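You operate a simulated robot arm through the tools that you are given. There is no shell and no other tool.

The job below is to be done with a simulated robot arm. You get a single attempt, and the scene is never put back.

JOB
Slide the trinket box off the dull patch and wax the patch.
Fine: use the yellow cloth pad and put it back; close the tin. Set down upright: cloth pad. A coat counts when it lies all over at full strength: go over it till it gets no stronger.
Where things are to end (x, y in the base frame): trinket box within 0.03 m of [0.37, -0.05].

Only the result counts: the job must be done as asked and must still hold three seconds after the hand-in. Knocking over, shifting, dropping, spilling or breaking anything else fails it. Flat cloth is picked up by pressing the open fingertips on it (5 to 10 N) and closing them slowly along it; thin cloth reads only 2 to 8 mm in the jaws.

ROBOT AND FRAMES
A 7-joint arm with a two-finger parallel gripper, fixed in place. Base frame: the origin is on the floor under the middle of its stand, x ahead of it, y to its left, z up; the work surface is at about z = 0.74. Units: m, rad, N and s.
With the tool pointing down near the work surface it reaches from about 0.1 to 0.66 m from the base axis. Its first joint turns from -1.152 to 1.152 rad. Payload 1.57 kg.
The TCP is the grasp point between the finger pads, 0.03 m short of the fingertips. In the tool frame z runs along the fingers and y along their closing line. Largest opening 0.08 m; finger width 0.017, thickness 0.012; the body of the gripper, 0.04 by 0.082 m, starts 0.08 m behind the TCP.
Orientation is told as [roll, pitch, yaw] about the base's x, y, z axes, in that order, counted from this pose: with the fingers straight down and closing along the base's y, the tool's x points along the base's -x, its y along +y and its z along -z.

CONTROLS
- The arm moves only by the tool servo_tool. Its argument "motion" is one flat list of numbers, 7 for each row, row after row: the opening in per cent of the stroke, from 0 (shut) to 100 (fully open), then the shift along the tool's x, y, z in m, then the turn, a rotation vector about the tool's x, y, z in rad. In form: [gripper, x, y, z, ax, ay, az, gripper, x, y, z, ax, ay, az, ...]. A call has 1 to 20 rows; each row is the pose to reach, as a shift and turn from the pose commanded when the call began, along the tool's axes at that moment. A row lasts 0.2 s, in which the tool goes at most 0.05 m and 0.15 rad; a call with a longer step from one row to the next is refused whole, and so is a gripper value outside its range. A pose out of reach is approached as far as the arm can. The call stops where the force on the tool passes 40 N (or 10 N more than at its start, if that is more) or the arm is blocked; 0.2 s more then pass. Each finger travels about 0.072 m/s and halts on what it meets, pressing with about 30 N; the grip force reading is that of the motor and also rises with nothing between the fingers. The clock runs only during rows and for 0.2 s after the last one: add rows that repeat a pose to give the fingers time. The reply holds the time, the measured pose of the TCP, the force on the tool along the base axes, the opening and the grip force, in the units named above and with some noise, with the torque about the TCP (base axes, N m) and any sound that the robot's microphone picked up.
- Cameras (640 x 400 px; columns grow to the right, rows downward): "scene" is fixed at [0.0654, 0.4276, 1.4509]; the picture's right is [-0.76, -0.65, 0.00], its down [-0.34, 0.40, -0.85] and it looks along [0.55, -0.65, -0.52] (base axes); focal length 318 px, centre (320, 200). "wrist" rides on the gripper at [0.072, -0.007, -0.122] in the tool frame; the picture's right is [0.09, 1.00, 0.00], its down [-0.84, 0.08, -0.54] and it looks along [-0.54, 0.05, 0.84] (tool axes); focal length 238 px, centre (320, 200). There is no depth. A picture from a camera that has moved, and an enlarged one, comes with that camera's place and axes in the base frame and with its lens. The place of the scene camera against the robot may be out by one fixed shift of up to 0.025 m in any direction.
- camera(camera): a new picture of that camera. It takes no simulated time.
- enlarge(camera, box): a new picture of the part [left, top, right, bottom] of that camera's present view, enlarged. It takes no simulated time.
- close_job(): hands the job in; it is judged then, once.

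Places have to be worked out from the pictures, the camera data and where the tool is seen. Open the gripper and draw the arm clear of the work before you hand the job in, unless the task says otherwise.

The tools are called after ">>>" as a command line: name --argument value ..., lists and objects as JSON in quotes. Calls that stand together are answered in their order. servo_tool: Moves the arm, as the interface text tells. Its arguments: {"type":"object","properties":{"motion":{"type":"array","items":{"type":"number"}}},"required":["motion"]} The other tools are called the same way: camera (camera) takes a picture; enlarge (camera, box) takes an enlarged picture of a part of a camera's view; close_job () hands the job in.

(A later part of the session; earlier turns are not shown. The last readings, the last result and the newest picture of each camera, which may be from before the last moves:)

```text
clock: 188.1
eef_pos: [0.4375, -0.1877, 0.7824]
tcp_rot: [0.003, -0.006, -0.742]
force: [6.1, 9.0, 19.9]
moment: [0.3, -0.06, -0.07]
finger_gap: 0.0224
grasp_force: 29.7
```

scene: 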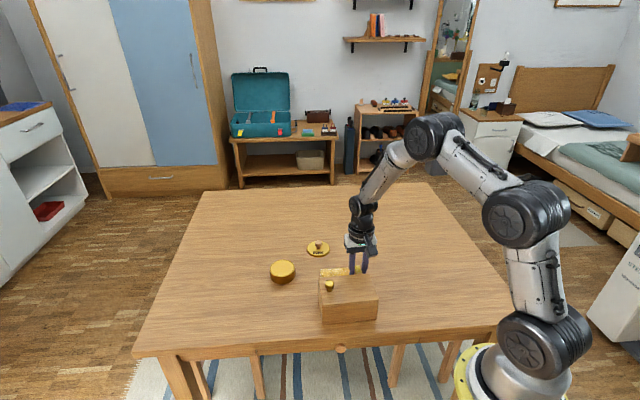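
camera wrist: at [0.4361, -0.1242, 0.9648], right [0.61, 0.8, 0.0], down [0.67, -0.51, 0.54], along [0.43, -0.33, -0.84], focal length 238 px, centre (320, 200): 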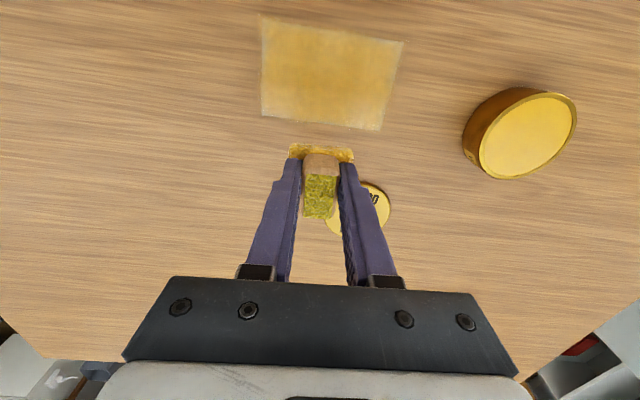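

20 N while rubbing. I shift 1 cm toward the far edge with eased pressure and repeat.

>>> servo_tool --motion '[0, 0, 0, -0.0015, 0, 0, 0, 0, -0.01, 0.002, -0.0015, 0, 0, 0, 0, -0.01, 0.002, -0.0004, 0, 0, 0, 0, -0.01, 0.026, -0.0003, 0, 0, 0, 0, -0.01, 0.002, -0.0003, 0, 0, 0, 0, -0.01, 0.026, -0.0003, 0, 0, 0, 0, -0.01, 0.002, -0.0003, 0, 0, 0, 0, -0.01, 0.026, -0.0003, 0, 0, 0, 0, -0.01, 0.002, -0.0003, 0, 0, 0]'

```text
clock: 188.9
eef_pos: [0.4417, -0.193, 0.7836]
tcp_rot: [-0.001, 0.003, -0.743]
force: [-1.2, 2.3, 4.1]
moment: [-0.04, -0.08, 0.03]
finger_gap: 0.0231
grasp_force: 30.3
stopped in row 3: the force on the tool passed its limit at 41 N (the readings are from after the stop); the commanded pose is now the measured one
```

Sideways -x under contact trips again, so from now on I only shift that way fully lifted. The pad is at the wanted spot with 4 N; I rub along y here.

>>> servo_tool --motion '[0, 0, 0.012, 0.0004, 0, 0, 0, 0, 0, 0.026, 0.0005, 0, 0, 0, 0, 0, 0.012, 0.0005, 0, 0, 0, 0, 0, -0.002, 0.0005, 0, 0, 0, 0, 0, 0.012, 0.0005, 0, 0, 0, 0, 0, 0.026, 0.0005, 0, 0, 0, 0, 0, 0.012, 0.0005, 0, 0, 0, 0, 0, -0.002, 0.0005, 0, 0, 0]'

>>> enlarge --camera "wrist" --box '[270, 40, 510, 200]'

```text
clock: 190.7
eef_pos: [0.441, -0.1952, 0.7846]
tcp_rot: [-0.001, -0.001, -0.743]
force: [6.4, 7.4, 17.7]
moment: [0.16, -0.32, 0.08]
finger_gap: 0.0227
grasp_force: 30.1
```

```text
2.50 times, centred on (390, 120) of wrist
camera zoom: at [0.384, -0.1511, 0.9063], right [0.61, 0.8, 0.0], down [0.67, -0.51, 0.54], along [0.43, -0.33, -0.84], focal length 596 px, centre (145, 400)
```

zoom: 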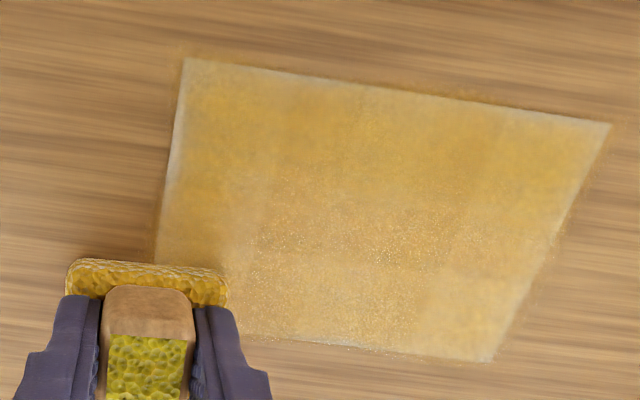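

18 N, good contact. Now lift to the close-up viewpoint to see whether this corner improved.

>>> servo_tool --motion '[0, 0, 0, -0.012, 0, 0, 0, 0, -0.006, 0.018, -0.038, 0, 0, 0, 0, -0.014, 0.04, -0.055, 0, 0, 0, 0, -0.021, 0.0554, -0.058, 0, 0, 0, 0, -0.021, 0.0554, -0.058, 0, 0, 0]'

>>> enlarge --camera "wrist" --box '[220, 10, 420, 135]'

>>> enlarge --camera "wrist" --box '[255, 75, 335, 130]'

```text
clock: 191.9
eef_pos: [0.4928, -0.1681, 0.8409]
tcp_rot: [-0.002, 0.006, -0.743]
force: [-0.6, 0.0, -0.6]
moment: [-0.02, 0.02, -0.01]
finger_gap: 0.0229
grasp_force: 29.8
```

```text
3.20 times, centred on (320, 72) of wrist
camera zoom: at [0.4367, -0.1239, 0.9647], right [0.61, 0.8, 0.0], down [0.67, -0.51, 0.54], along [0.43, -0.33, -0.84], focal length 763 px, centre (320, 608)
```

zoom: 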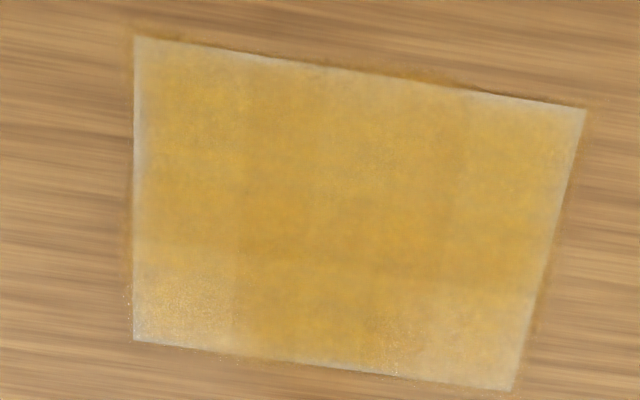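

```text
7.27 times, centred on (295, 102) of wrist
camera zoom: at [0.4367, -0.1239, 0.9647], right [0.61, 0.8, 0.0], down [0.67, -0.51, 0.54], along [0.43, -0.33, -0.84], focal length 1734 px, centre (502, 909)
```

zoom: 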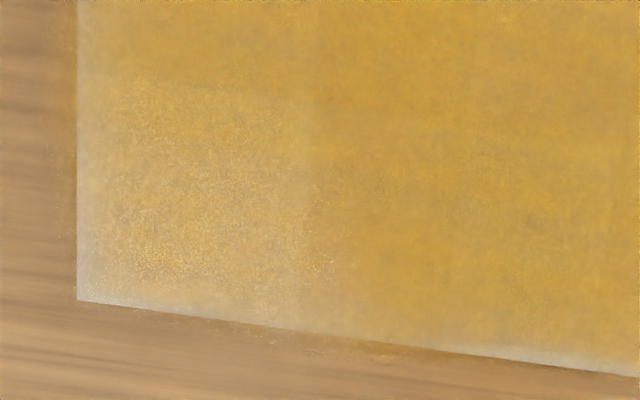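

The corner zone got somewhat stronger. I reload again (correcting the small 0.006 rad tilt) to give it fresh wax.

>>> servo_tool --motion '[0, 0, 0, -0.028, -0.002, -0.006, 0, 0, 0.007, 0.042, -0.028, -0.002, -0.006, 0, 0, 0.0145, 0.084, -0.028, -0.002, -0.006, 0, 0, 0.022, 0.127, -0.028, -0.002, -0.006, 0, 0, 0.0289, 0.1681, -0.028, -0.002, -0.006, 0, 0, 0.0289, 0.1681, -0.008, -0.002, -0.006, 0, 0, 0.0289, 0.1681, 0.012, -0.002, -0.006, 0, 0, 0.0289, 0.1681, 0.0225, -0.002, -0.006, 0, 0, 0.0289, 0.1681, 0.0225, -0.002, -0.006, 0]'

>>> enlarge --camera "wrist" --box '[240, 80, 400, 230]'

>>> enlarge --camera "scene" --box '[255, 245, 305, 285]'

```text
clock: 193.9
eef_pos: [0.5866, -0.0253, 0.819]
tcp_rot: [0.001, -0.002, -0.745]
force: [-0.7, 0.6, 0.3]
moment: [0.0, -0.01, -0.01]
finger_gap: 0.0227
grasp_force: 30.3
```

```text
2.67 times, centred on (320, 155) of wrist
camera zoom: at [0.5295, 0.0184, 0.9401], right [0.61, 0.8, 0.0], down [0.67, -0.51, 0.54], along [0.43, -0.33, -0.84], focal length 636 px, centre (320, 320)
```

zoom: 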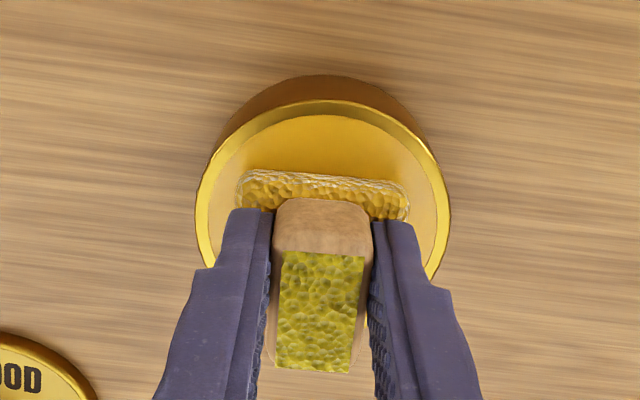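

```text
10.00 times, centred on (280, 265) of scene
camera zoom: at [0.0654, 0.4276, 1.4509], right [-0.76, -0.65, 0.0], down [-0.34, 0.4, -0.85], along [0.55, -0.65, -0.52], focal length 3185 px, centre (720, -450)
```

zoom: 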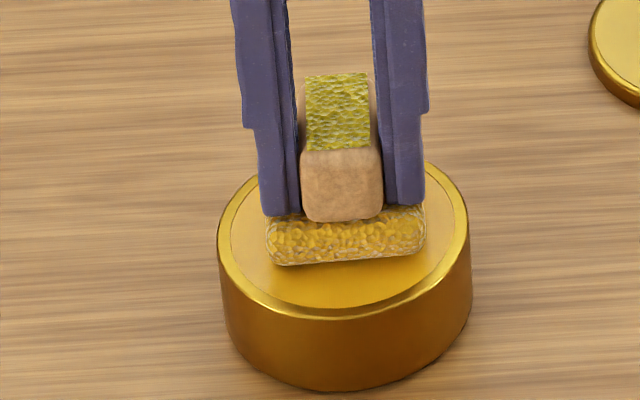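

The pad looks pitched slightly from the last sideways drag; pressing it squarely should level it. I step down to the wax.

>>> servo_tool --motion '[0, 0, 0, 0.0015, 0, 0, 0, 0, 0, 0, 0.003, 0, 0, 0, 0, 0, 0, 0.004, 0, 0, 0]'

```text
clock: 194.7
eef_pos: [0.5864, -0.025, 0.8167]
tcp_rot: [0.001, 0.0, -0.744]
force: [-7.0, -1.2, 14.6]
moment: [0.01, 0.34, 0.01]
finger_gap: 0.0229
grasp_force: 30.8
```

15 N on the wax; I hold, lift, and go to the bottom-left zone again.

>>> servo_tool --motion '[0, 0, 0, 0, 0, 0, 0, 0, 0, 0, 0, 0, 0, 0, 0, 0, 0, 0, 0, 0, 0, 0, 0, 0, 0, 0, 0, 0, 0, 0, 0, 0, 0, 0, 0, 0, 0, 0, -0.006, 0, 0, 0, 0, 0, 0, -0.035, 0, 0, 0, 0, -0.001, -0.044, -0.04, 0, 0, 0, 0, -0.002, -0.088, -0.04, 0, 0, 0, 0, -0.003, -0.132, -0.04, 0, 0, 0, 0, -0.0035, -0.176, -0.035, 0, 0, 0, 0, -0.0038, -0.2127, -0.015, 0, 0, 0, 0, -0.0038, -0.2127, 0.015, 0, 0, 0, 0, -0.0038, -0.2127, 0.028, 0, 0, 0, 0, -0.0038, -0.2127, 0.03, 0, 0, 0]'

>>> enlarge --camera "wrist" --box '[250, 40, 490, 230]'

```text
clock: 197.9
eef_pos: [0.4433, -0.1845, 0.7846]
tcp_rot: [0.001, -0.001, -0.744]
force: [-0.8, 0.4, 0.5]
moment: [0.02, 0.08, -0.01]
finger_gap: 0.0228
grasp_force: 29.9
```

```text
2.11 times, centred on (370, 135) of wrist
camera zoom: at [0.3867, -0.1408, 0.9064], right [0.61, 0.8, 0.0], down [0.67, -0.51, 0.54], along [0.43, -0.33, -0.84], focal length 502 px, centre (215, 337)
```

zoom: 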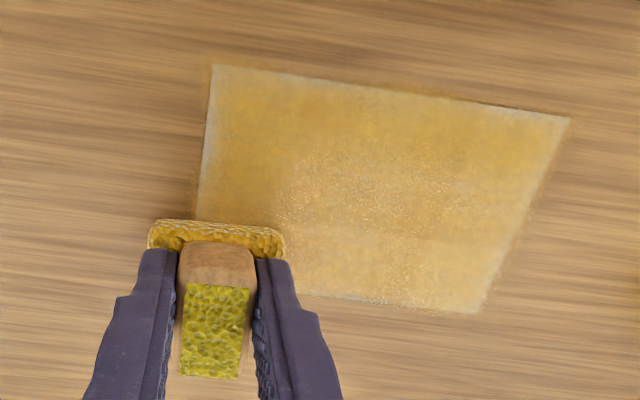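

Just at the surface. I press in and rub this zone with short y strokes.

>>> servo_tool --motion '[0, 0, 0, 0.0008, 0, 0, 0, 0, 0, 0, 0.0014, 0, 0, 0, 0, 0, 0.012, 0.0014, 0, 0, 0, 0, 0, 0.024, 0.0014, 0, 0, 0, 0, 0, 0.012, 0.0014, 0, 0, 0, 0, 0, -0.002, 0.0014, 0, 0, 0, 0, 0, -0.01, 0.0014, 0, 0, 0]'

```text
clock: 199.5
eef_pos: [0.4379, -0.1917, 0.7843]
tcp_rot: [0.002, -0.004, -0.744]
force: [5.9, 5.3, 13.5]
moment: [0.2, -0.1, 0.01]
finger_gap: 0.0228
grasp_force: 29.8
```

>>> servo_tool --motion '[0, 0, 0.014, 0.0001, 0, 0, 0, 0, 0, 0.03, 0.0001, 0, 0, 0, 0, 0, 0.014, 0.0001, 0, 0, 0, 0, 0, -0.002, 0.0001, 0, 0, 0, 0, 0, 0.014, 0.0001, 0, 0, 0, 0, 0, 0.03, 0.0001, 0, 0, 0, 0, 0, 0.014, 0.0001, 0, 0, 0, 0, 0, -0.002, 0.0001, 0, 0, 0, 0, 0, 0.014, 0.0001, 0, 0, 0, 0, 0, 0.03, 0.0001, 0, 0, 0, 0, 0, 0.014, 0.0001, 0, 0, 0, 0, 0, -0.002, 0.0001, 0, 0, 0]'

```text
clock: 202.1
eef_pos: [0.4368, -0.1924, 0.7845]
tcp_rot: [0.003, -0.003, -0.743]
force: [6.2, 7.8, 20.3]
moment: [0.23, -0.22, 0.0]
finger_gap: 0.0229
grasp_force: 30.1
```

20 N while rubbing there. I lift and move to the bottom-right zone and come down to contact.

>>> servo_tool --motion '[0, 0, 0, -0.006, 0, 0, 0, 0, -0.001, 0.035, -0.008, 0, 0, 0, 0, -0.002, 0.07, -0.008, 0, 0, 0, 0, -0.0035, 0.104, -0.008, 0, 0, 0, 0, -0.0035, 0.104, -0.003, 0, 0, 0, 0, -0.0035, 0.104, -0.0008, 0, 0, 0]'

```text
clock: 203.5
eef_pos: [0.5104, -0.1191, 0.7845]
tcp_rot: [0.0, -0.003, -0.744]
force: [-5.0, 1.6, 9.6]
moment: [0.03, 0.18, -0.02]
finger_gap: 0.0229
grasp_force: 30.1
```

10 N here. I rub the bottom-right zone with y strokes reaching past the right edge.

>>> servo_tool --motion '[0, 0, 0.01, 0.0003, 0, 0, 0, 0, 0, -0.006, 0.0003, 0, 0, 0, 0, 0, -0.02, 0.0003, 0, 0, 0, 0, 0, -0.006, 0.0003, 0, 0, 0, 0, 0, 0.01, 0.0003, 0, 0, 0, 0, 0, -0.006, 0.0003, 0, 0, 0, 0, 0, -0.02, 0.0003, 0, 0, 0, 0, 0, -0.006, 0.0003, 0, 0, 0, 0, 0, 0.01, 0.0003, 0, 0, 0, 0, 0, -0.006, 0.0003, 0, 0, 0, 0, 0, -0.02, 0.0003, 0, 0, 0, 0, 0, -0.006, 0.0003, 0, 0, 0, 0, 0, 0.01, 0.0003, 0, 0, 0]'

```text
clock: 206.3
eef_pos: [0.5178, -0.1115, 0.7835]
tcp_rot: [-0.001, -0.002, -0.743]
force: [-5.1, -7.1, 18.1]
moment: [-0.28, 0.14, -0.03]
finger_gap: 0.023
grasp_force: 30.0
```

18 N. I lift to the close-up viewpoint and check both corner zones.

>>> servo_tool --motion '[0, 0, 0, -0.012, 0, 0, 0, 0, -0.006, -0.018, -0.038, 0, 0, 0, 0, -0.014, -0.04, -0.055, 0, 0, 0, 0, -0.0218, -0.0576, -0.058, 0, 0, 0, 0, -0.0218, -0.0576, -0.058, 0, 0, 0]'

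>>> enlarge --camera "wrist" --box '[220, 10, 420, 135]'

>>> enlarge --camera "wrist" --box '[255, 75, 335, 130]'

>>> enlarge --camera "wrist" --box '[325, 75, 405, 135]'

```text
clock: 207.5
eef_pos: [0.4934, -0.1692, 0.8408]
tcp_rot: [-0.001, 0.0, -0.743]
force: [-0.2, -0.3, 0.4]
moment: [-0.02, 0.0, 0.03]
finger_gap: 0.0227
grasp_force: 30.0
```

```text
3.20 times, centred on (320, 72) of wrist
camera zoom: at [0.436, -0.1259, 0.9637], right [0.61, 0.8, 0.0], down [0.67, -0.51, 0.54], along [0.43, -0.33, -0.84], focal length 763 px, centre (320, 608)
```

zoom: 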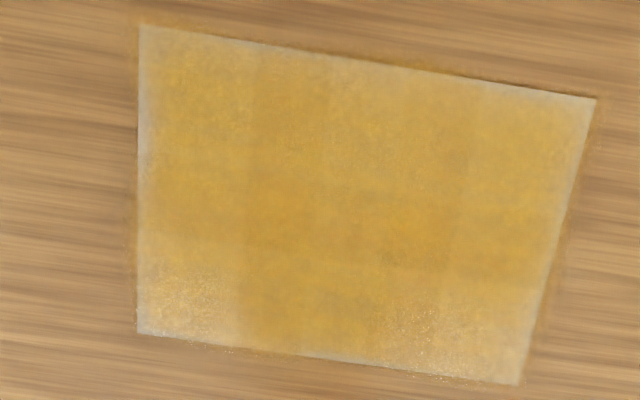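

```text
7.27 times, centred on (295, 102) of wrist
camera zoom: at [0.436, -0.1259, 0.9637], right [0.61, 0.8, 0.0], down [0.67, -0.51, 0.54], along [0.43, -0.33, -0.84], focal length 1734 px, centre (502, 909)
```

zoom: 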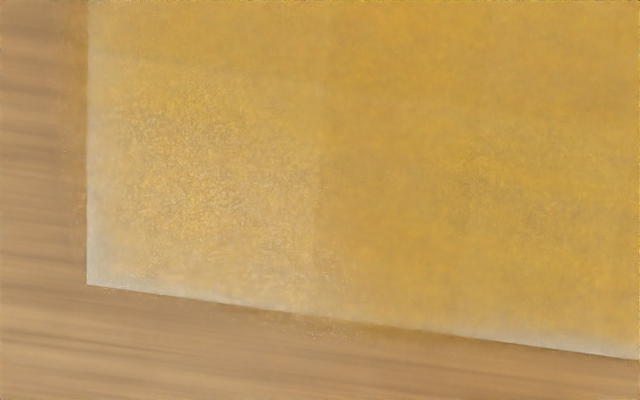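

```text
6.67 times, centred on (365, 105) of wrist
camera zoom: at [0.436, -0.1259, 0.9637], right [0.61, 0.8, 0.0], down [0.67, -0.51, 0.54], along [0.43, -0.33, -0.84], focal length 1589 px, centre (20, 833)
```

zoom: 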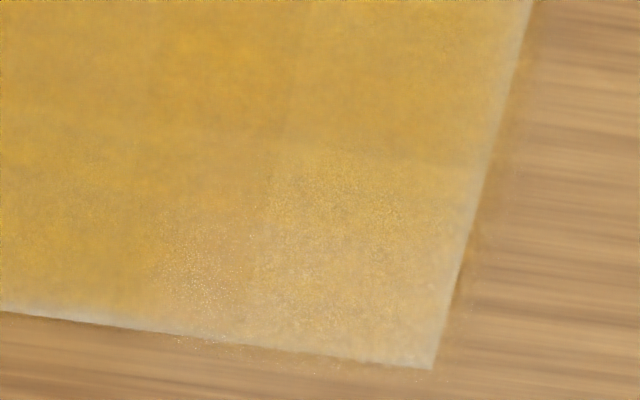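

Both corner zones are gaining but still lag. I go back to the bottom-left zone for a longer rub.

>>> servo_tool --motion '[0, 0.012, -0.022, 0.015, 0, 0, 0, 0, 0.0253, -0.0444, 0.03, 0, 0, 0, 0, 0.0253, -0.0444, 0.048, 0, 0, 0, 0, 0.0253, -0.0444, 0.056, 0, 0, 0, 0, 0.0253, -0.0444, 0.0575, 0, 0, 0, 0, 0.0253, -0.0444, 0.0585, 0, 0, 0]'

```text
clock: 208.9
eef_pos: [0.4441, -0.1837, 0.7842]
tcp_rot: [-0.001, -0.003, -0.744]
force: [-5.1, 1.3, 11.6]
moment: [0.05, 0.2, -0.04]
finger_gap: 0.0231
grasp_force: 30.0
```

12 N. Longer oscillating rub here, then shifted slightly inward.

>>> servo_tool --motion '[0, 0, 0.018, 0.0003, 0, 0, 0, 0, 0, -0.012, 0.0003, 0, 0, 0, 0, 0, 0.018, 0.0003, 0, 0, 0, 0, 0, -0.012, 0.0003, 0, 0, 0, 0, 0, 0.018, 0.0003, 0, 0, 0, 0, 0, -0.012, 0.0003, 0, 0, 0, 0, 0, 0.018, 0.0003, 0, 0, 0, 0, 0, -0.012, 0.0003, 0, 0, 0, 0, 0, 0.018, 0.0003, 0, 0, 0, 0, 0, -0.012, 0.0003, 0, 0, 0, 0, 0.006, 0.018, 0.0002, 0, 0, 0, 0, 0.006, -0.012, 0.0002, 0, 0, 0, 0, 0.006, 0.018, 0.0002, 0, 0, 0, 0, 0.006, -0.012, 0.0002, 0, 0, 0, 0, 0.006, 0.018, 0.0002, 0, 0, 0, 0, 0.006, -0.012, 0.0002, 0, 0, 0]'

>>> enlarge --camera "wrist" --box '[250, 40, 490, 230]'

```text
clock: 212.3
eef_pos: [0.4349, -0.1877, 0.7839]
tcp_rot: [0.0, -0.002, -0.742]
force: [6.4, 6.7, 19.3]
moment: [0.2, -0.21, -0.05]
finger_gap: 0.0226
grasp_force: 29.9
```

```text
2.11 times, centred on (370, 135) of wrist
camera zoom: at [0.3765, -0.144, 0.9058], right [0.61, 0.8, 0.0], down [0.67, -0.51, 0.55], along [0.44, -0.33, -0.84], focal length 502 px, centre (215, 337)
```

zoom: 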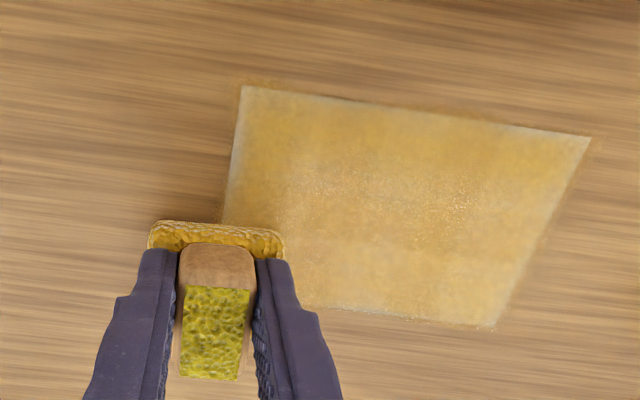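

I lift to the close-up viewpoint again to compare the corner zone.

>>> servo_tool --motion '[0, 0, 0, -0.012, 0, 0, 0, 0, -0.01, 0.018, -0.038, 0, 0, 0, 0, -0.02, 0.04, -0.055, 0, 0, 0, 0, -0.0313, 0.0564, -0.0585, 0, 0, 0, 0, -0.0313, 0.0564, -0.0585, 0, 0, 0]'

>>> enlarge --camera "wrist" --box '[220, 10, 420, 135]'

>>> enlarge --camera "wrist" --box '[255, 75, 335, 130]'

>>> enlarge --camera "scene" --box '[310, 255, 370, 285]'

```text
clock: 213.5
eef_pos: [0.4944, -0.1691, 0.8407]
tcp_rot: [0.0, 0.0, -0.742]
force: [0.5, 0.1, -0.5]
moment: [-0.04, 0.02, -0.01]
finger_gap: 0.023
grasp_force: 30.0
```

```text
3.20 times, centred on (320, 72) of wrist
camera zoom: at [0.4377, -0.1246, 0.963], right [0.61, 0.8, 0.0], down [0.67, -0.51, 0.54], along [0.43, -0.33, -0.84], focal length 763 px, centre (320, 608)
```

zoom: 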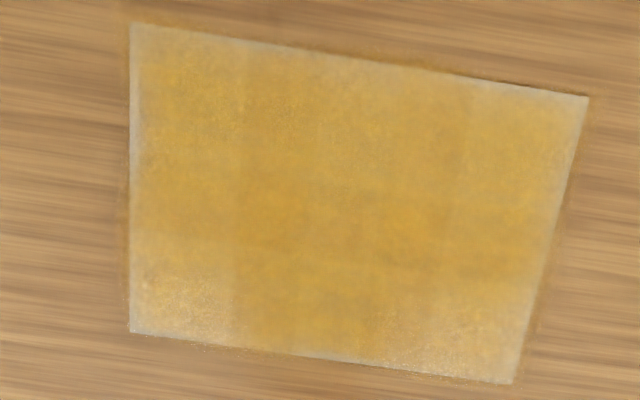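

```text
7.27 times, centred on (295, 102) of wrist
camera zoom: at [0.4377, -0.1246, 0.963], right [0.61, 0.8, 0.0], down [0.67, -0.51, 0.54], along [0.43, -0.33, -0.84], focal length 1734 px, centre (502, 909)
```

zoom: 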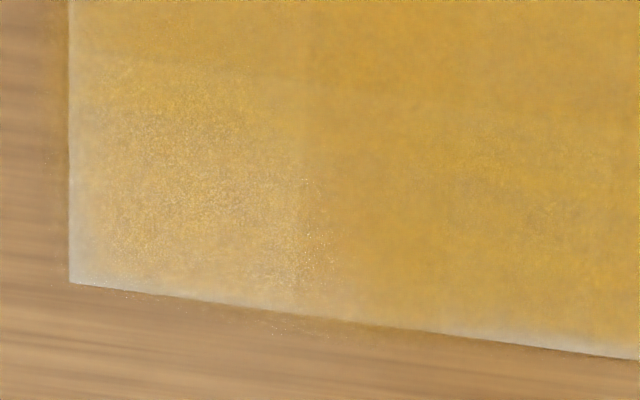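

```text
10.67 times, centred on (340, 270) of scene
camera zoom: at [0.0654, 0.4276, 1.4509], right [-0.76, -0.65, 0.0], down [-0.34, 0.4, -0.85], along [0.55, -0.65, -0.52], focal length 3397 px, centre (107, -547)
```

zoom: 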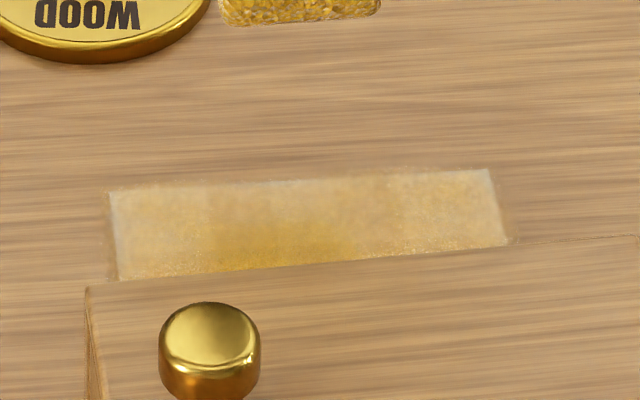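

The zone is catching up after each fresh load, and the scene view shows the middle deepest, so more loads are needed. I do a full dip cycle in one call using the known offsets, ending just above the far-side lane's left end.

>>> servo_tool --motion '[0, 0.006, 0.04, -0.015, 0, 0, 0, 0, 0.012, 0.08, -0.015, 0, 0, 0, 0, 0.018, 0.122, -0.015, 0, 0, 0, 0, 0.0291, 0.1683, -0.015, 0, 0, 0, 0, 0.0291, 0.1683, 0.018, 0, 0, 0, 0, 0.0291, 0.1683, 0.0258, 0, 0, 0, 0, 0.0291, 0.1683, 0.0265, 0, 0, 0, 0, 0.0291, 0.1683, 0.0265, 0, 0, 0, 0, 0.0291, 0.1683, 0.0265, 0, 0, 0, 0, 0.0291, 0.1683, 0.0265, 0, 0, 0]'

>>> enlarge --camera "scene" --box '[255, 245, 305, 285]'

```text
clock: 215.7
eef_pos: [0.587, -0.024, 0.8148]
tcp_rot: [0.0, -0.003, -0.745]
force: [-3.5, 2.6, 15.2]
moment: [0.1, 0.24, -0.01]
finger_gap: 0.0225
grasp_force: 30.3
```

```text
10.00 times, centred on (280, 265) of scene
camera zoom: at [0.065, 0.4276, 1.4508], right [-0.76, -0.65, 0.0], down [-0.34, 0.4, -0.85], along [0.55, -0.65, -0.52], focal length 3185 px, centre (720, -450)
```

zoom: 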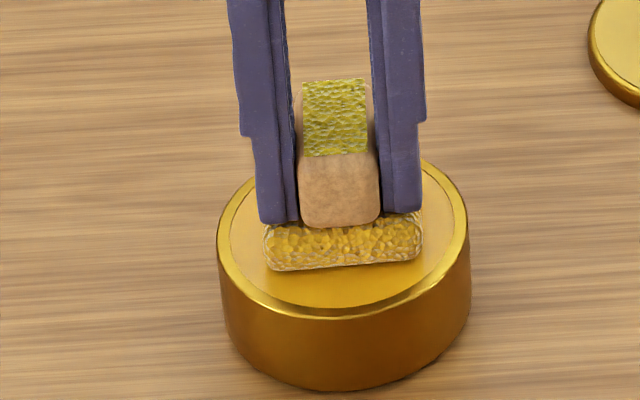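

The dip is well placed at 15 N. I lift, travel to the far-side lane and stroke it there and back in one call.

>>> servo_tool --motion '[0, 0, 0, -0.008, 0, 0, 0, 0, 0, 0, -0.04, 0, 0, 0, 0, -0.0005, -0.0445, -0.042, 0, 0, 0, 0, -0.001, -0.089, -0.042, 0, 0, 0, 0, -0.0015, -0.1336, -0.042, 0, 0, 0, 0, -0.002, -0.1782, -0.042, 0, 0, 0, 0, -0.0025, -0.2227, -0.03, 0, 0, 0, 0, -0.0025, -0.2227, 0.01, 0, 0, 0, 0, -0.0025, -0.2227, 0.029, 0, 0, 0, 0, -0.0025, -0.2227, 0.0317, 0, 0, 0, 0, -0.0034, -0.2003, 0.032, 0, 0, 0, 0, -0.0042, -0.1779, 0.032, 0, 0, 0, 0, -0.0051, -0.1555, 0.0321, 0, 0, 0, 0, -0.0059, -0.1331, 0.0322, 0, 0, 0, 0, -0.0068, -0.1107, 0.0323, 0, 0, 0, 0, -0.0059, -0.1331, 0.0322, 0, 0, 0, 0, -0.0051, -0.1555, 0.0321, 0, 0, 0, 0, -0.0042, -0.1779, 0.032, 0, 0, 0, 0, -0.0034, -0.2003, 0.032, 0, 0, 0, 0, -0.0025, -0.2227, 0.0319, 0, 0, 0]'

```text
clock: 219.9
eef_pos: [0.4382, -0.1919, 0.7833]
tcp_rot: [0.001, -0.002, -0.745]
force: [6.3, 6.3, 18.6]
moment: [0.17, -0.25, 0.03]
finger_gap: 0.0228
grasp_force: 30.2
```

19 N. I continue down the left end with this load, lane by lane.

>>> servo_tool --motion '[0, -0.0006, 0.015, 0, 0, 0, 0, 0, -0.0011, 0.03, 0, 0, 0, 0, 0, -0.0006, 0.015, 0, 0, 0, 0, 0, 0, 0, 0, 0, 0, 0, 0, 0.014, 0.0005, -0.0005, 0, 0, 0, 0, 0.0132, 0.02, -0.0001, 0, 0, 0, 0, 0.0126, 0.036, 0, 0, 0, 0, 0, 0.014, 0.0005, -0.0001, 0, 0, 0, 0, 0.028, 0.001, -0.0006, 0, 0, 0, 0, 0.0272, 0.02, -0.0002, 0, 0, 0, 0, 0.0266, 0.036, -0.0001, 0, 0, 0, 0, 0.028, 0.001, -0.0002, 0, 0, 0, 0, 0.042, 0.0016, -0.0007, 0, 0, 0, 0, 0.0412, 0.02, -0.0003, 0, 0, 0, 0, 0.0406, 0.036, -0.0002, 0, 0, 0, 0, 0.042, 0.0016, -0.0003, 0, 0, 0, 0, 0.054, 0.002, -0.0007, 0, 0, 0, 0, 0.0532, 0.02, -0.0003, 0, 0, 0, 0, 0.0526, 0.036, -0.0003, 0, 0, 0, 0, 0.054, 0.002, -0.0003, 0, 0, 0]'

```text
clock: 224.1
eef_pos: [0.3998, -0.1522, 0.7833]
tcp_rot: [0.002, -0.004, -0.743]
force: [4.6, 4.1, 12.8]
moment: [0.19, -0.09, 0.0]
finger_gap: 0.0226
grasp_force: 29.7
```

13 N. Next reload: I go back to the tin, dip, hold and rise.

>>> servo_tool --motion '[0, 0, 0, -0.015, 0, 0, 0, 0, 0, 0, -0.06, 0, 0, 0, 0, -0.01, 0.044, -0.073, 0, 0, 0, 0, -0.02, 0.088, -0.073, 0, 0, 0, 0, -0.03, 0.132, -0.073, 0, 0, 0, 0, -0.04, 0.176, -0.073, 0, 0, 0, 0, -0.0515, 0.2207, -0.073, 0, 0, 0, 0, -0.0515, 0.2207, -0.04, 0, 0, 0, 0, -0.0515, 0.2207, -0.0325, 0, 0, 0, 0, -0.0515, 0.2207, -0.0318, 0, 0, 0, 0, -0.0515, 0.2207, -0.0318, 0, 0, 0, 0, -0.0515, 0.2207, -0.0318, 0, 0, 0, 0, -0.0515, 0.2207, -0.0318, 0, 0, 0]'

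>>> enlarge --camera "scene" --box '[255, 245, 305, 285]'

```text
clock: 226.9
eef_pos: [0.5864, -0.026, 0.8147]
tcp_rot: [0.001, -0.004, -0.744]
force: [-4.5, 0.3, 16.7]
moment: [-0.05, 0.24, -0.03]
finger_gap: 0.0225
grasp_force: 29.7
```

```text
10.00 times, centred on (280, 265) of scene
camera zoom: at [0.065, 0.4276, 1.4509], right [-0.76, -0.65, 0.0], down [-0.34, 0.4, -0.85], along [0.55, -0.65, -0.52], focal length 3185 px, centre (720, -450)
```

zoom: 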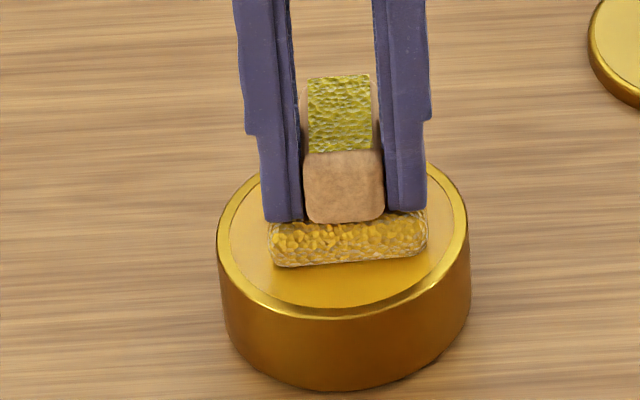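

17 N on the wax, well inside the rim. I carry the pad to the right end and work it lane by lane.

>>> servo_tool --motion '[0, 0, 0, -0.01, 0, 0, 0, 0, 0, 0, -0.042, 0, 0, 0, 0, -0.0025, -0.0445, -0.042, 0, 0, 0, 0, -0.005, -0.089, -0.042, 0, 0, 0, 0, -0.0067, -0.1107, -0.03, 0, 0, 0, 0, -0.0067, -0.1107, 0.01, 0, 0, 0, 0, -0.0067, -0.1107, 0.029, 0, 0, 0, 0, -0.0067, -0.1107, 0.0321, 0, 0, 0, 0, -0.0059, -0.1287, 0.0323, 0, 0, 0, 0, -0.0053, -0.1467, 0.0323, 0, 0, 0, 0, -0.0059, -0.1287, 0.0323, 0, 0, 0, 0, -0.0067, -0.1107, 0.0323, 0, 0, 0, 0, 0.0073, -0.1102, 0.0318, 0, 0, 0, 0, 0.0081, -0.1282, 0.0322, 0, 0, 0, 0, 0.0087, -0.1462, 0.0322, 0, 0, 0, 0, 0.0081, -0.1282, 0.0322, 0, 0, 0, 0, 0.0073, -0.1102, 0.0322, 0, 0, 0, 0, 0.0213, -0.1097, 0.0317, 0, 0, 0, 0, 0.0221, -0.1277, 0.0321, 0, 0, 0, 0, 0.0227, -0.1457, 0.0321, 0, 0, 0]'

```text
clock: 231.1
eef_pos: [0.4732, -0.1151, 0.7836]
tcp_rot: [0.004, -0.008, -0.744]
force: [8.2, 9.3, 24.5]
moment: [0.29, -0.12, -0.07]
finger_gap: 0.0228
grasp_force: 30.0
```

24 N; eased slightly, I finish the right end and stroke along the near edge to the left.

>>> servo_tool --motion '[0, -0.0006, 0.018, -0.0003, 0, 0, 0, 0, -0.0014, 0.036, -0.0003, 0, 0, 0, 0, 0.0126, 0.0365, -0.0008, 0, 0, 0, 0, 0.0134, 0.0185, -0.0004, 0, 0, 0, 0, 0.014, 0.0005, -0.0004, 0, 0, 0, 0, 0.0134, 0.0185, -0.0004, 0, 0, 0, 0, 0.0126, 0.0365, -0.0004, 0, 0, 0, 0, 0.0236, 0.037, -0.0008, 0, 0, 0, 0, 0.0244, 0.019, -0.0004, 0, 0, 0, 0, 0.025, 0.001, -0.0004, 0, 0, 0, 0, 0.0244, 0.019, -0.0004, 0, 0, 0, 0, 0.0236, 0.037, -0.0004, 0, 0, 0, 0, 0.0245, 0.0146, -0.0004, 0, 0, 0, 0, 0.0253, -0.0078, -0.0004, 0, 0, 0, 0, 0.0262, -0.0302, -0.0005, 0, 0, 0, 0, 0.027, -0.0526, -0.0005, 0, 0, 0, 0, 0.0279, -0.075, -0.0006, 0, 0, 0]'

```text
clock: 234.7
eef_pos: [0.3986, -0.1535, 0.7827]
tcp_rot: [0.001, -0.001, -0.741]
force: [5.4, 5.7, 13.8]
moment: [0.12, -0.22, 0.0]
finger_gap: 0.0228
grasp_force: 29.9
```

14 N. I lift to the close-up viewpoint and compare.

>>> servo_tool --motion '[0, 0, 0, -0.012, 0, 0, 0, 0, -0.018, 0.013, -0.04, 0, 0, 0, 0, -0.05, 0.033, -0.056, 0, 0, 0, 0, -0.0797, 0.0524, -0.0578, 0, 0, 0, 0, -0.0797, 0.0524, -0.0578, 0, 0, 0]'

>>> enlarge --camera "wrist" --box '[220, 10, 420, 135]'

>>> enlarge --camera "wrist" --box '[255, 75, 335, 130]'

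>>> enlarge --camera "wrist" --box '[325, 75, 405, 135]'

>>> enlarge --camera "scene" --box '[310, 255, 370, 285]'

```text
clock: 235.9
eef_pos: [0.4943, -0.1678, 0.8397]
tcp_rot: [0.0, 0.0, -0.745]
force: [0.1, -0.9, 0.0]
moment: [0.0, 0.02, 0.02]
finger_gap: 0.0225
grasp_force: 30.0
```

```text
3.20 times, centred on (320, 72) of wrist
camera zoom: at [0.4369, -0.125, 0.9624], right [0.61, 0.8, 0.0], down [0.67, -0.51, 0.54], along [0.43, -0.33, -0.84], focal length 763 px, centre (320, 608)
```

zoom: 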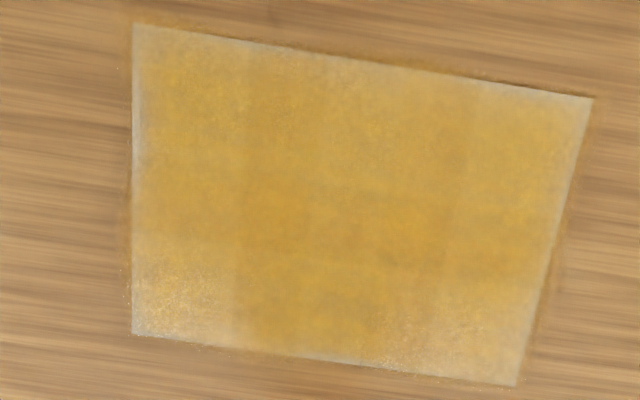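

```text
7.27 times, centred on (295, 102) of wrist
camera zoom: at [0.4369, -0.125, 0.9624], right [0.61, 0.8, 0.0], down [0.67, -0.51, 0.54], along [0.43, -0.33, -0.84], focal length 1734 px, centre (502, 909)
```

zoom: 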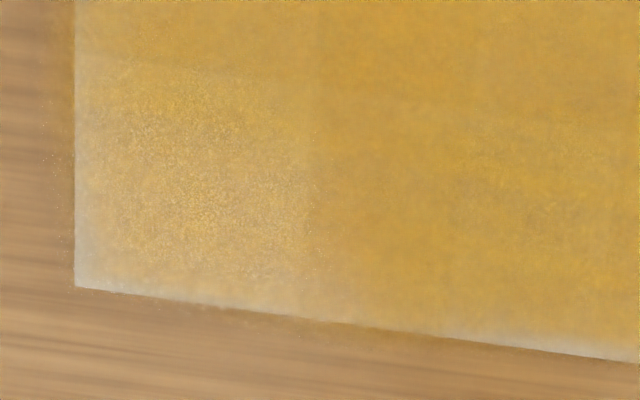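

```text
6.67 times, centred on (365, 105) of wrist
camera zoom: at [0.4369, -0.125, 0.9624], right [0.61, 0.8, 0.0], down [0.67, -0.51, 0.54], along [0.43, -0.33, -0.84], focal length 1589 px, centre (20, 833)
```

zoom: 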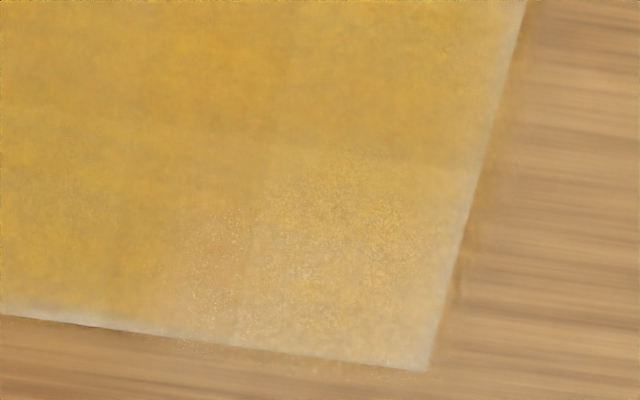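

```text
10.67 times, centred on (340, 270) of scene
camera zoom: at [0.0654, 0.4276, 1.4509], right [-0.76, -0.65, 0.0], down [-0.34, 0.4, -0.85], along [0.55, -0.65, -0.52], focal length 3397 px, centre (107, -547)
```

zoom: 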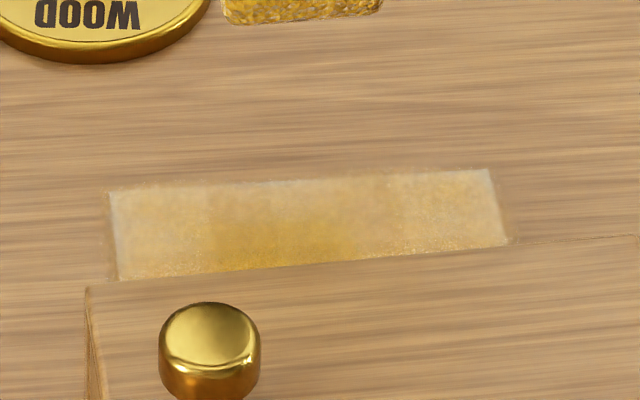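

The scene picture has not changed over two loads, and comparing the pad's front edge height with the first dip suggests the pad is pitched a few degrees in the grip, so only its back edge touches. I look at the pad closely to confirm.

>>> enlarge --camera "scene" --box '[315, 215, 365, 255]'

>>> enlarge --camera "wrist" --box '[270, 130, 370, 230]'

```text
10.00 times, centred on (340, 235) of scene
camera zoom: at [0.0654, 0.4276, 1.4509], right [-0.76, -0.65, 0.0], down [-0.34, 0.4, -0.85], along [0.55, -0.65, -0.52], focal length 3185 px, centre (120, -150)
```

zoom: 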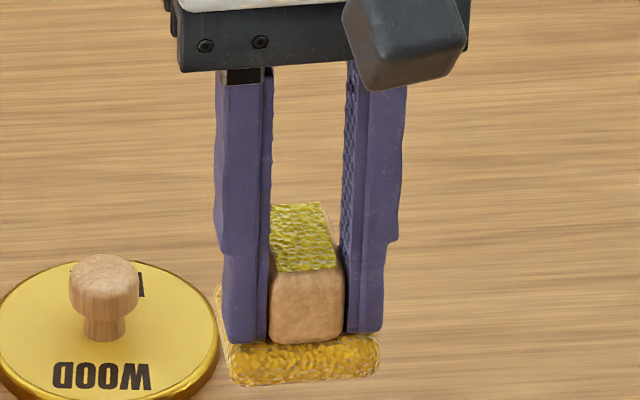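

```text
4.00 times, centred on (320, 180) of wrist
camera zoom: at [0.4369, -0.125, 0.9624], right [0.61, 0.8, 0.0], down [0.67, -0.51, 0.54], along [0.43, -0.33, -0.84], focal length 953 px, centre (320, 280)
```

zoom: 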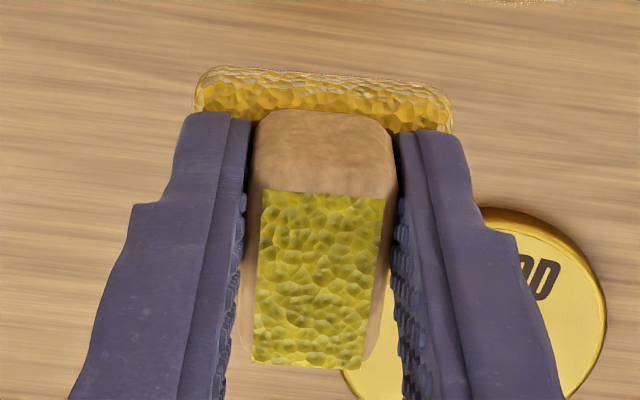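

The pad contacts fairly centrally by the moment readings, so the remaining pattern may be reflections of the arm, which stood in the same place each time. To judge fairly, I go over the tin at the earlier height and take the same scene view as at 92.8 s and 123.1 s.

>>> servo_tool --motion '[0, 0.006, 0.04, -0.027, 0, 0, 0, 0, 0.012, 0.08, -0.027, 0, 0, 0, 0, 0.018, 0.122, -0.027, 0, 0, 0, 0, 0.0291, 0.1683, -0.027, 0, 0, 0, 0, 0.0291, 0.1683, -0.027, 0, 0, 0]'

>>> enlarge --camera "scene" --box '[300, 240, 380, 290]'

>>> enlarge --camera "wrist" --box '[50, 10, 250, 150]'

```text
clock: 237.1
eef_pos: [0.5854, -0.0225, 0.867]
tcp_rot: [0.0, -0.001, -0.743]
force: [0.5, -0.6, 0.5]
moment: [0.03, 0.02, 0.01]
finger_gap: 0.0228
grasp_force: 29.5
```

```text
8.00 times, centred on (340, 265) of scene
camera zoom: at [0.0654, 0.4276, 1.4509], right [-0.76, -0.65, 0.0], down [-0.34, 0.4, -0.85], along [0.55, -0.65, -0.52], focal length 2548 px, centre (160, -320)
```

zoom: 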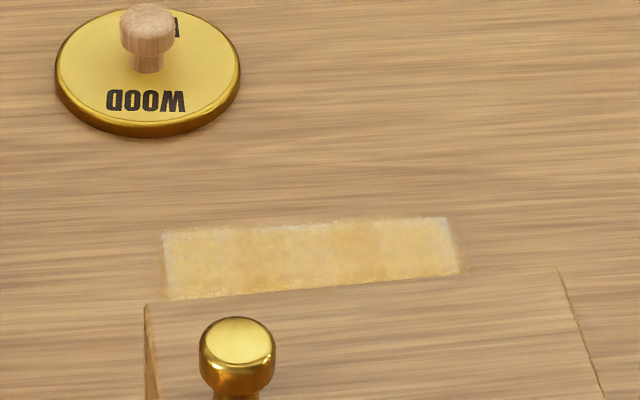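

```text
2.86 times, centred on (150, 80) of wrist
camera zoom: at [0.5275, 0.0215, 0.9905], right [0.61, 0.8, 0.0], down [0.67, -0.51, 0.54], along [0.43, -0.33, -0.84], focal length 681 px, centre (806, 543)
```

zoom: 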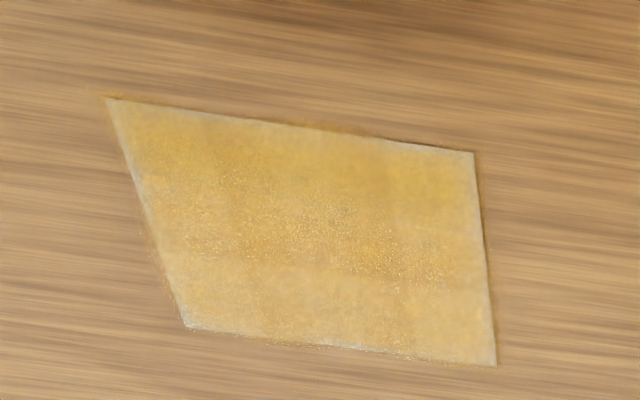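

With the arm in the same place, the scene view matches the ones at 92.8 s and 123.1 s, so the amber spot was a reflection and the coat no longer gets stronger. Now I take the pad back to its place near (0.479, 0.046) and lower it close to the table.

>>> servo_tool --motion '[0, 0.03, -0.005, 0, 0, 0, 0, 0, 0.065, -0.011, 0, 0, 0, 0, 0, 0.1, -0.016, 0, 0, 0, 0, 0, 0.129, -0.021, 0, 0, 0, 0, 0, 0.129, -0.021, 0.035, 0, 0, 0, 0, 0.129, -0.021, 0.065, 0, 0, 0, 0, 0.129, -0.021, 0.078, 0, 0, 0, 0, 0.129, -0.021, 0.078, 0, 0, 0]'

>>> camera --camera "wrist"

>>> enlarge --camera "scene" --box '[265, 260, 345, 330]'

```text
clock: 238.9
eef_pos: [0.477, 0.0472, 0.7887]
tcp_rot: [-0.002, -0.002, -0.743]
force: [-0.8, -0.2, -0.3]
moment: [0.0, 0.0, 0.02]
finger_gap: 0.023
grasp_force: 29.8
```

```text
taken
camera wrist: at [0.4193, 0.0914, 0.9105], right [0.61, 0.8, 0.0], down [0.67, -0.51, 0.54], along [0.43, -0.33, -0.84], focal length 238 px, centre (320, 200)
```

wrist: 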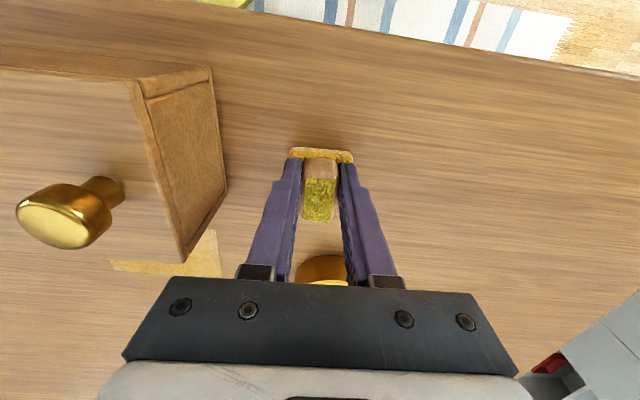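

```text
5.71 times, centred on (305, 295) of scene
camera zoom: at [0.0654, 0.4276, 1.4509], right [-0.76, -0.65, 0.0], down [-0.34, 0.4, -0.85], along [0.55, -0.65, -0.52], focal length 1820 px, centre (406, -343)
```

zoom: 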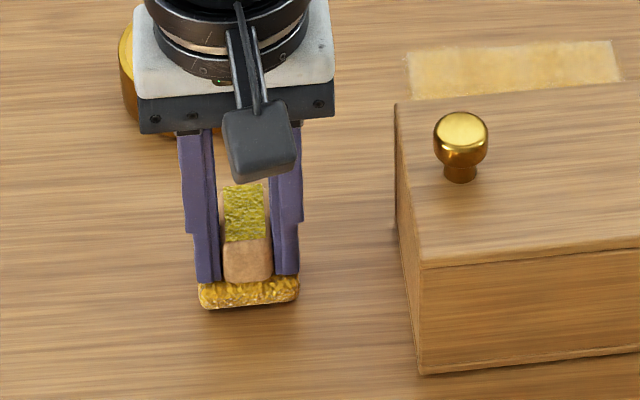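

The pad lines up sideways with its original spot, perhaps 2–3 mm short in tool +x. I shift 2.5 mm and lower to contact.

>>> servo_tool --motion '[0, 0.0025, 0, 0.002, 0, 0, 0, 0, 0.0025, 0, 0.004, 0, 0, 0, 0, 0.0025, 0, 0.0055, 0, 0, 0]'

```text
clock: 239.7
eef_pos: [0.4738, 0.0487, 0.7842]
tcp_rot: [0.0, -0.002, -0.743]
force: [-0.6, 1.1, 2.5]
moment: [0.05, 0.07, 0.0]
finger_gap: 0.0229
grasp_force: 29.8
```

Light contact. I press 1 mm to seat it flat, check, then release.

>>> servo_tool --motion '[0, 0, 0, 0.0006, 0, 0, 0, 0, 0, 0, 0.001, 0, 0, 0, 0, 0, 0, 0.001, 0, 0, 0]'

>>> enlarge --camera "scene" --box '[265, 260, 345, 330]'

```text
clock: 240.5
eef_pos: [0.4745, 0.0494, 0.7838]
tcp_rot: [0.0, -0.001, -0.746]
force: [-4.0, 0.5, 10.9]
moment: [-0.02, 0.15, 0.0]
finger_gap: 0.0229
grasp_force: 29.9
```

```text
5.71 times, centred on (305, 295) of scene
camera zoom: at [0.0651, 0.4276, 1.4509], right [-0.76, -0.65, 0.0], down [-0.34, 0.4, -0.85], along [0.55, -0.65, -0.52], focal length 1820 px, centre (406, -343)
```

zoom: 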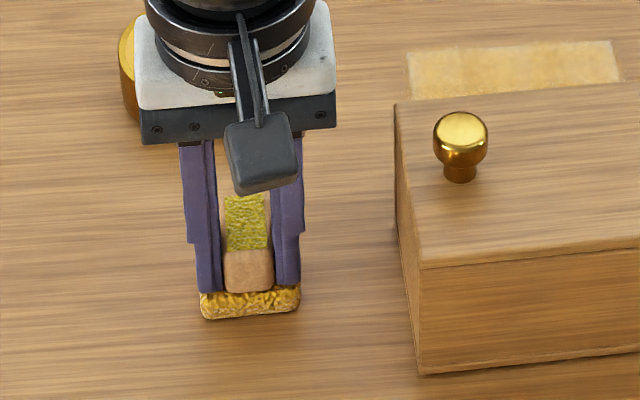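

The pad's front edge is back where it was at the start. I relieve the press, open slowly and rise straight up.

>>> servo_tool --motion '[0, 0, 0, -0.0008, 0, 0, 0, 26, 0, 0, -0.0008, 0, 0, 0, 32, 0, 0, -0.0008, 0, 0, 0, 38, 0, 0, -0.0008, 0, 0, 0, 50, 0, 0, -0.0008, 0, 0, 0, 60, 0, 0, -0.0008, 0, 0, 0, 60, 0, 0, -0.0008, 0, 0, 0, 60, 0, 0, -0.015, 0, 0, 0, 60, 0, 0, -0.04, 0, 0, 0, 60, 0, 0, -0.085, 0, 0, 0, 60, 0, 0, -0.13, 0, 0, 0, 60, 0, 0, -0.165, 0, 0, 0, 60, 0, 0, -0.165, 0, 0, 0]'

>>> camera --camera "wrist"

>>> enlarge --camera "wrist" --box '[250, 60, 390, 170]'

>>> enlarge --camera "scene" --box '[265, 280, 325, 330]'

```text
clock: 243.3
eef_pos: [0.4762, 0.0473, 0.9489]
tcp_rot: [0.0, 0.001, -0.744]
force: [-0.5, -0.3, 0.3]
moment: [0.01, 0.02, -0.03]
finger_gap: 0.0479
grasp_force: 0.0
```

```text
taken
camera wrist: at [0.4187, 0.0915, 1.0717], right [0.61, 0.8, 0.0], down [0.67, -0.51, 0.54], along [0.43, -0.33, -0.84], focal length 238 px, centre (320, 200)
```

wrist: 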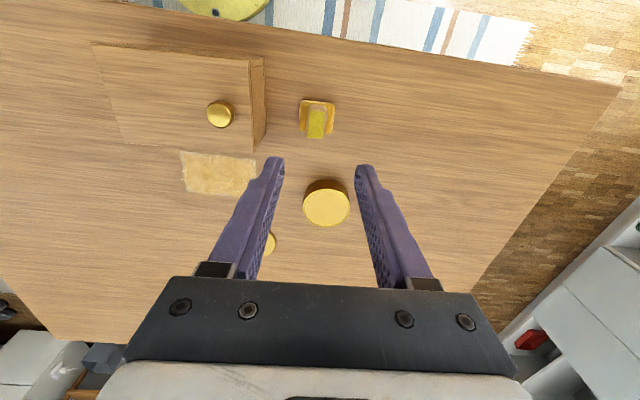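

```text
3.64 times, centred on (320, 115) of wrist
camera zoom: at [0.4187, 0.0915, 1.0717], right [0.61, 0.8, 0.0], down [0.67, -0.51, 0.54], along [0.43, -0.33, -0.84], focal length 867 px, centre (320, 509)
```

zoom: 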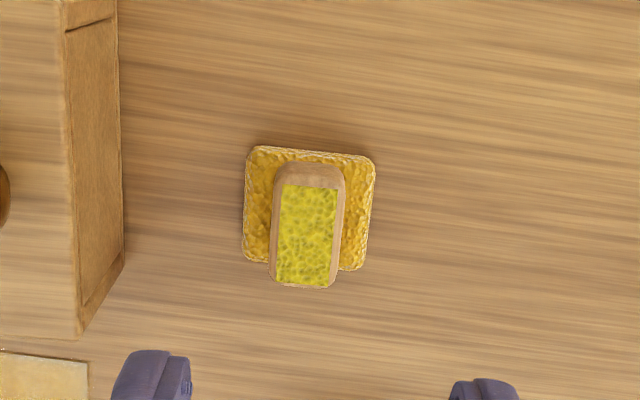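

```text
8.00 times, centred on (295, 305) of scene
camera zoom: at [0.0654, 0.4276, 1.4509], right [-0.76, -0.65, 0.0], down [-0.34, 0.4, -0.85], along [0.55, -0.65, -0.52], focal length 2548 px, centre (520, -640)
```

zoom: 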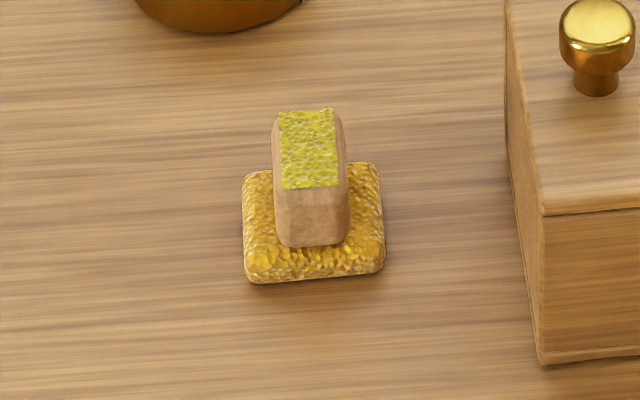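

The pad stands flat and upright within about 7 mm of its original spot. Now the lid: I move over it near (0.5855, -0.1855) at about 0.91 height for a look.

>>> servo_tool --motion '[60, -0.04, -0.016, 0, 0, 0, 0, 60, -0.08, -0.032, 0, 0, 0, 0, 60, -0.12, -0.049, 0, 0, 0, 0, 60, -0.16, -0.066, 0, 0, 0, 0, 60, -0.2, -0.082, 0.01, 0, 0, 0, 60, -0.238, -0.0975, 0.04, 0, 0, 0, 60, -0.238, -0.0975, 0.04, 0, 0, 0]'

>>> camera --camera "wrist"

>>> enlarge --camera "wrist" --box '[240, 60, 400, 180]'

```text
refused: row 6 steps farther than a row can; nothing moved
```

```text
taken
camera wrist: at [0.4187, 0.0915, 1.0717], right [0.61, 0.8, 0.0], down [0.67, -0.51, 0.54], along [0.43, -0.33, -0.84], focal length 238 px, centre (320, 200)
```

wrist: 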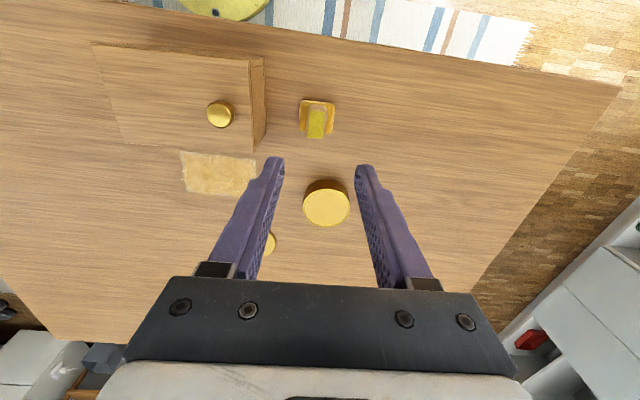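

```text
3.33 times, centred on (320, 120) of wrist
camera zoom: at [0.4187, 0.0915, 1.0717], right [0.61, 0.8, 0.0], down [0.67, -0.51, 0.54], along [0.43, -0.33, -0.84], focal length 794 px, centre (320, 467)
```

zoom: 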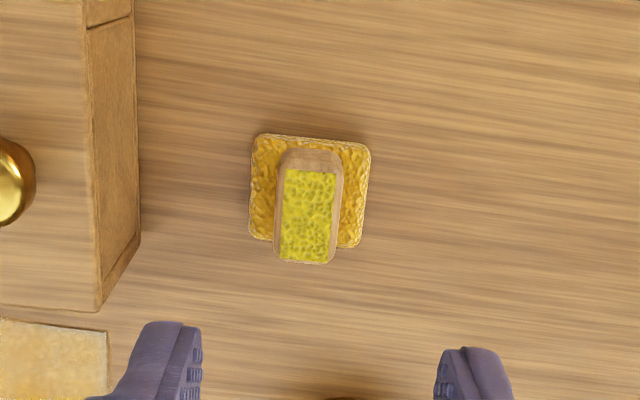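

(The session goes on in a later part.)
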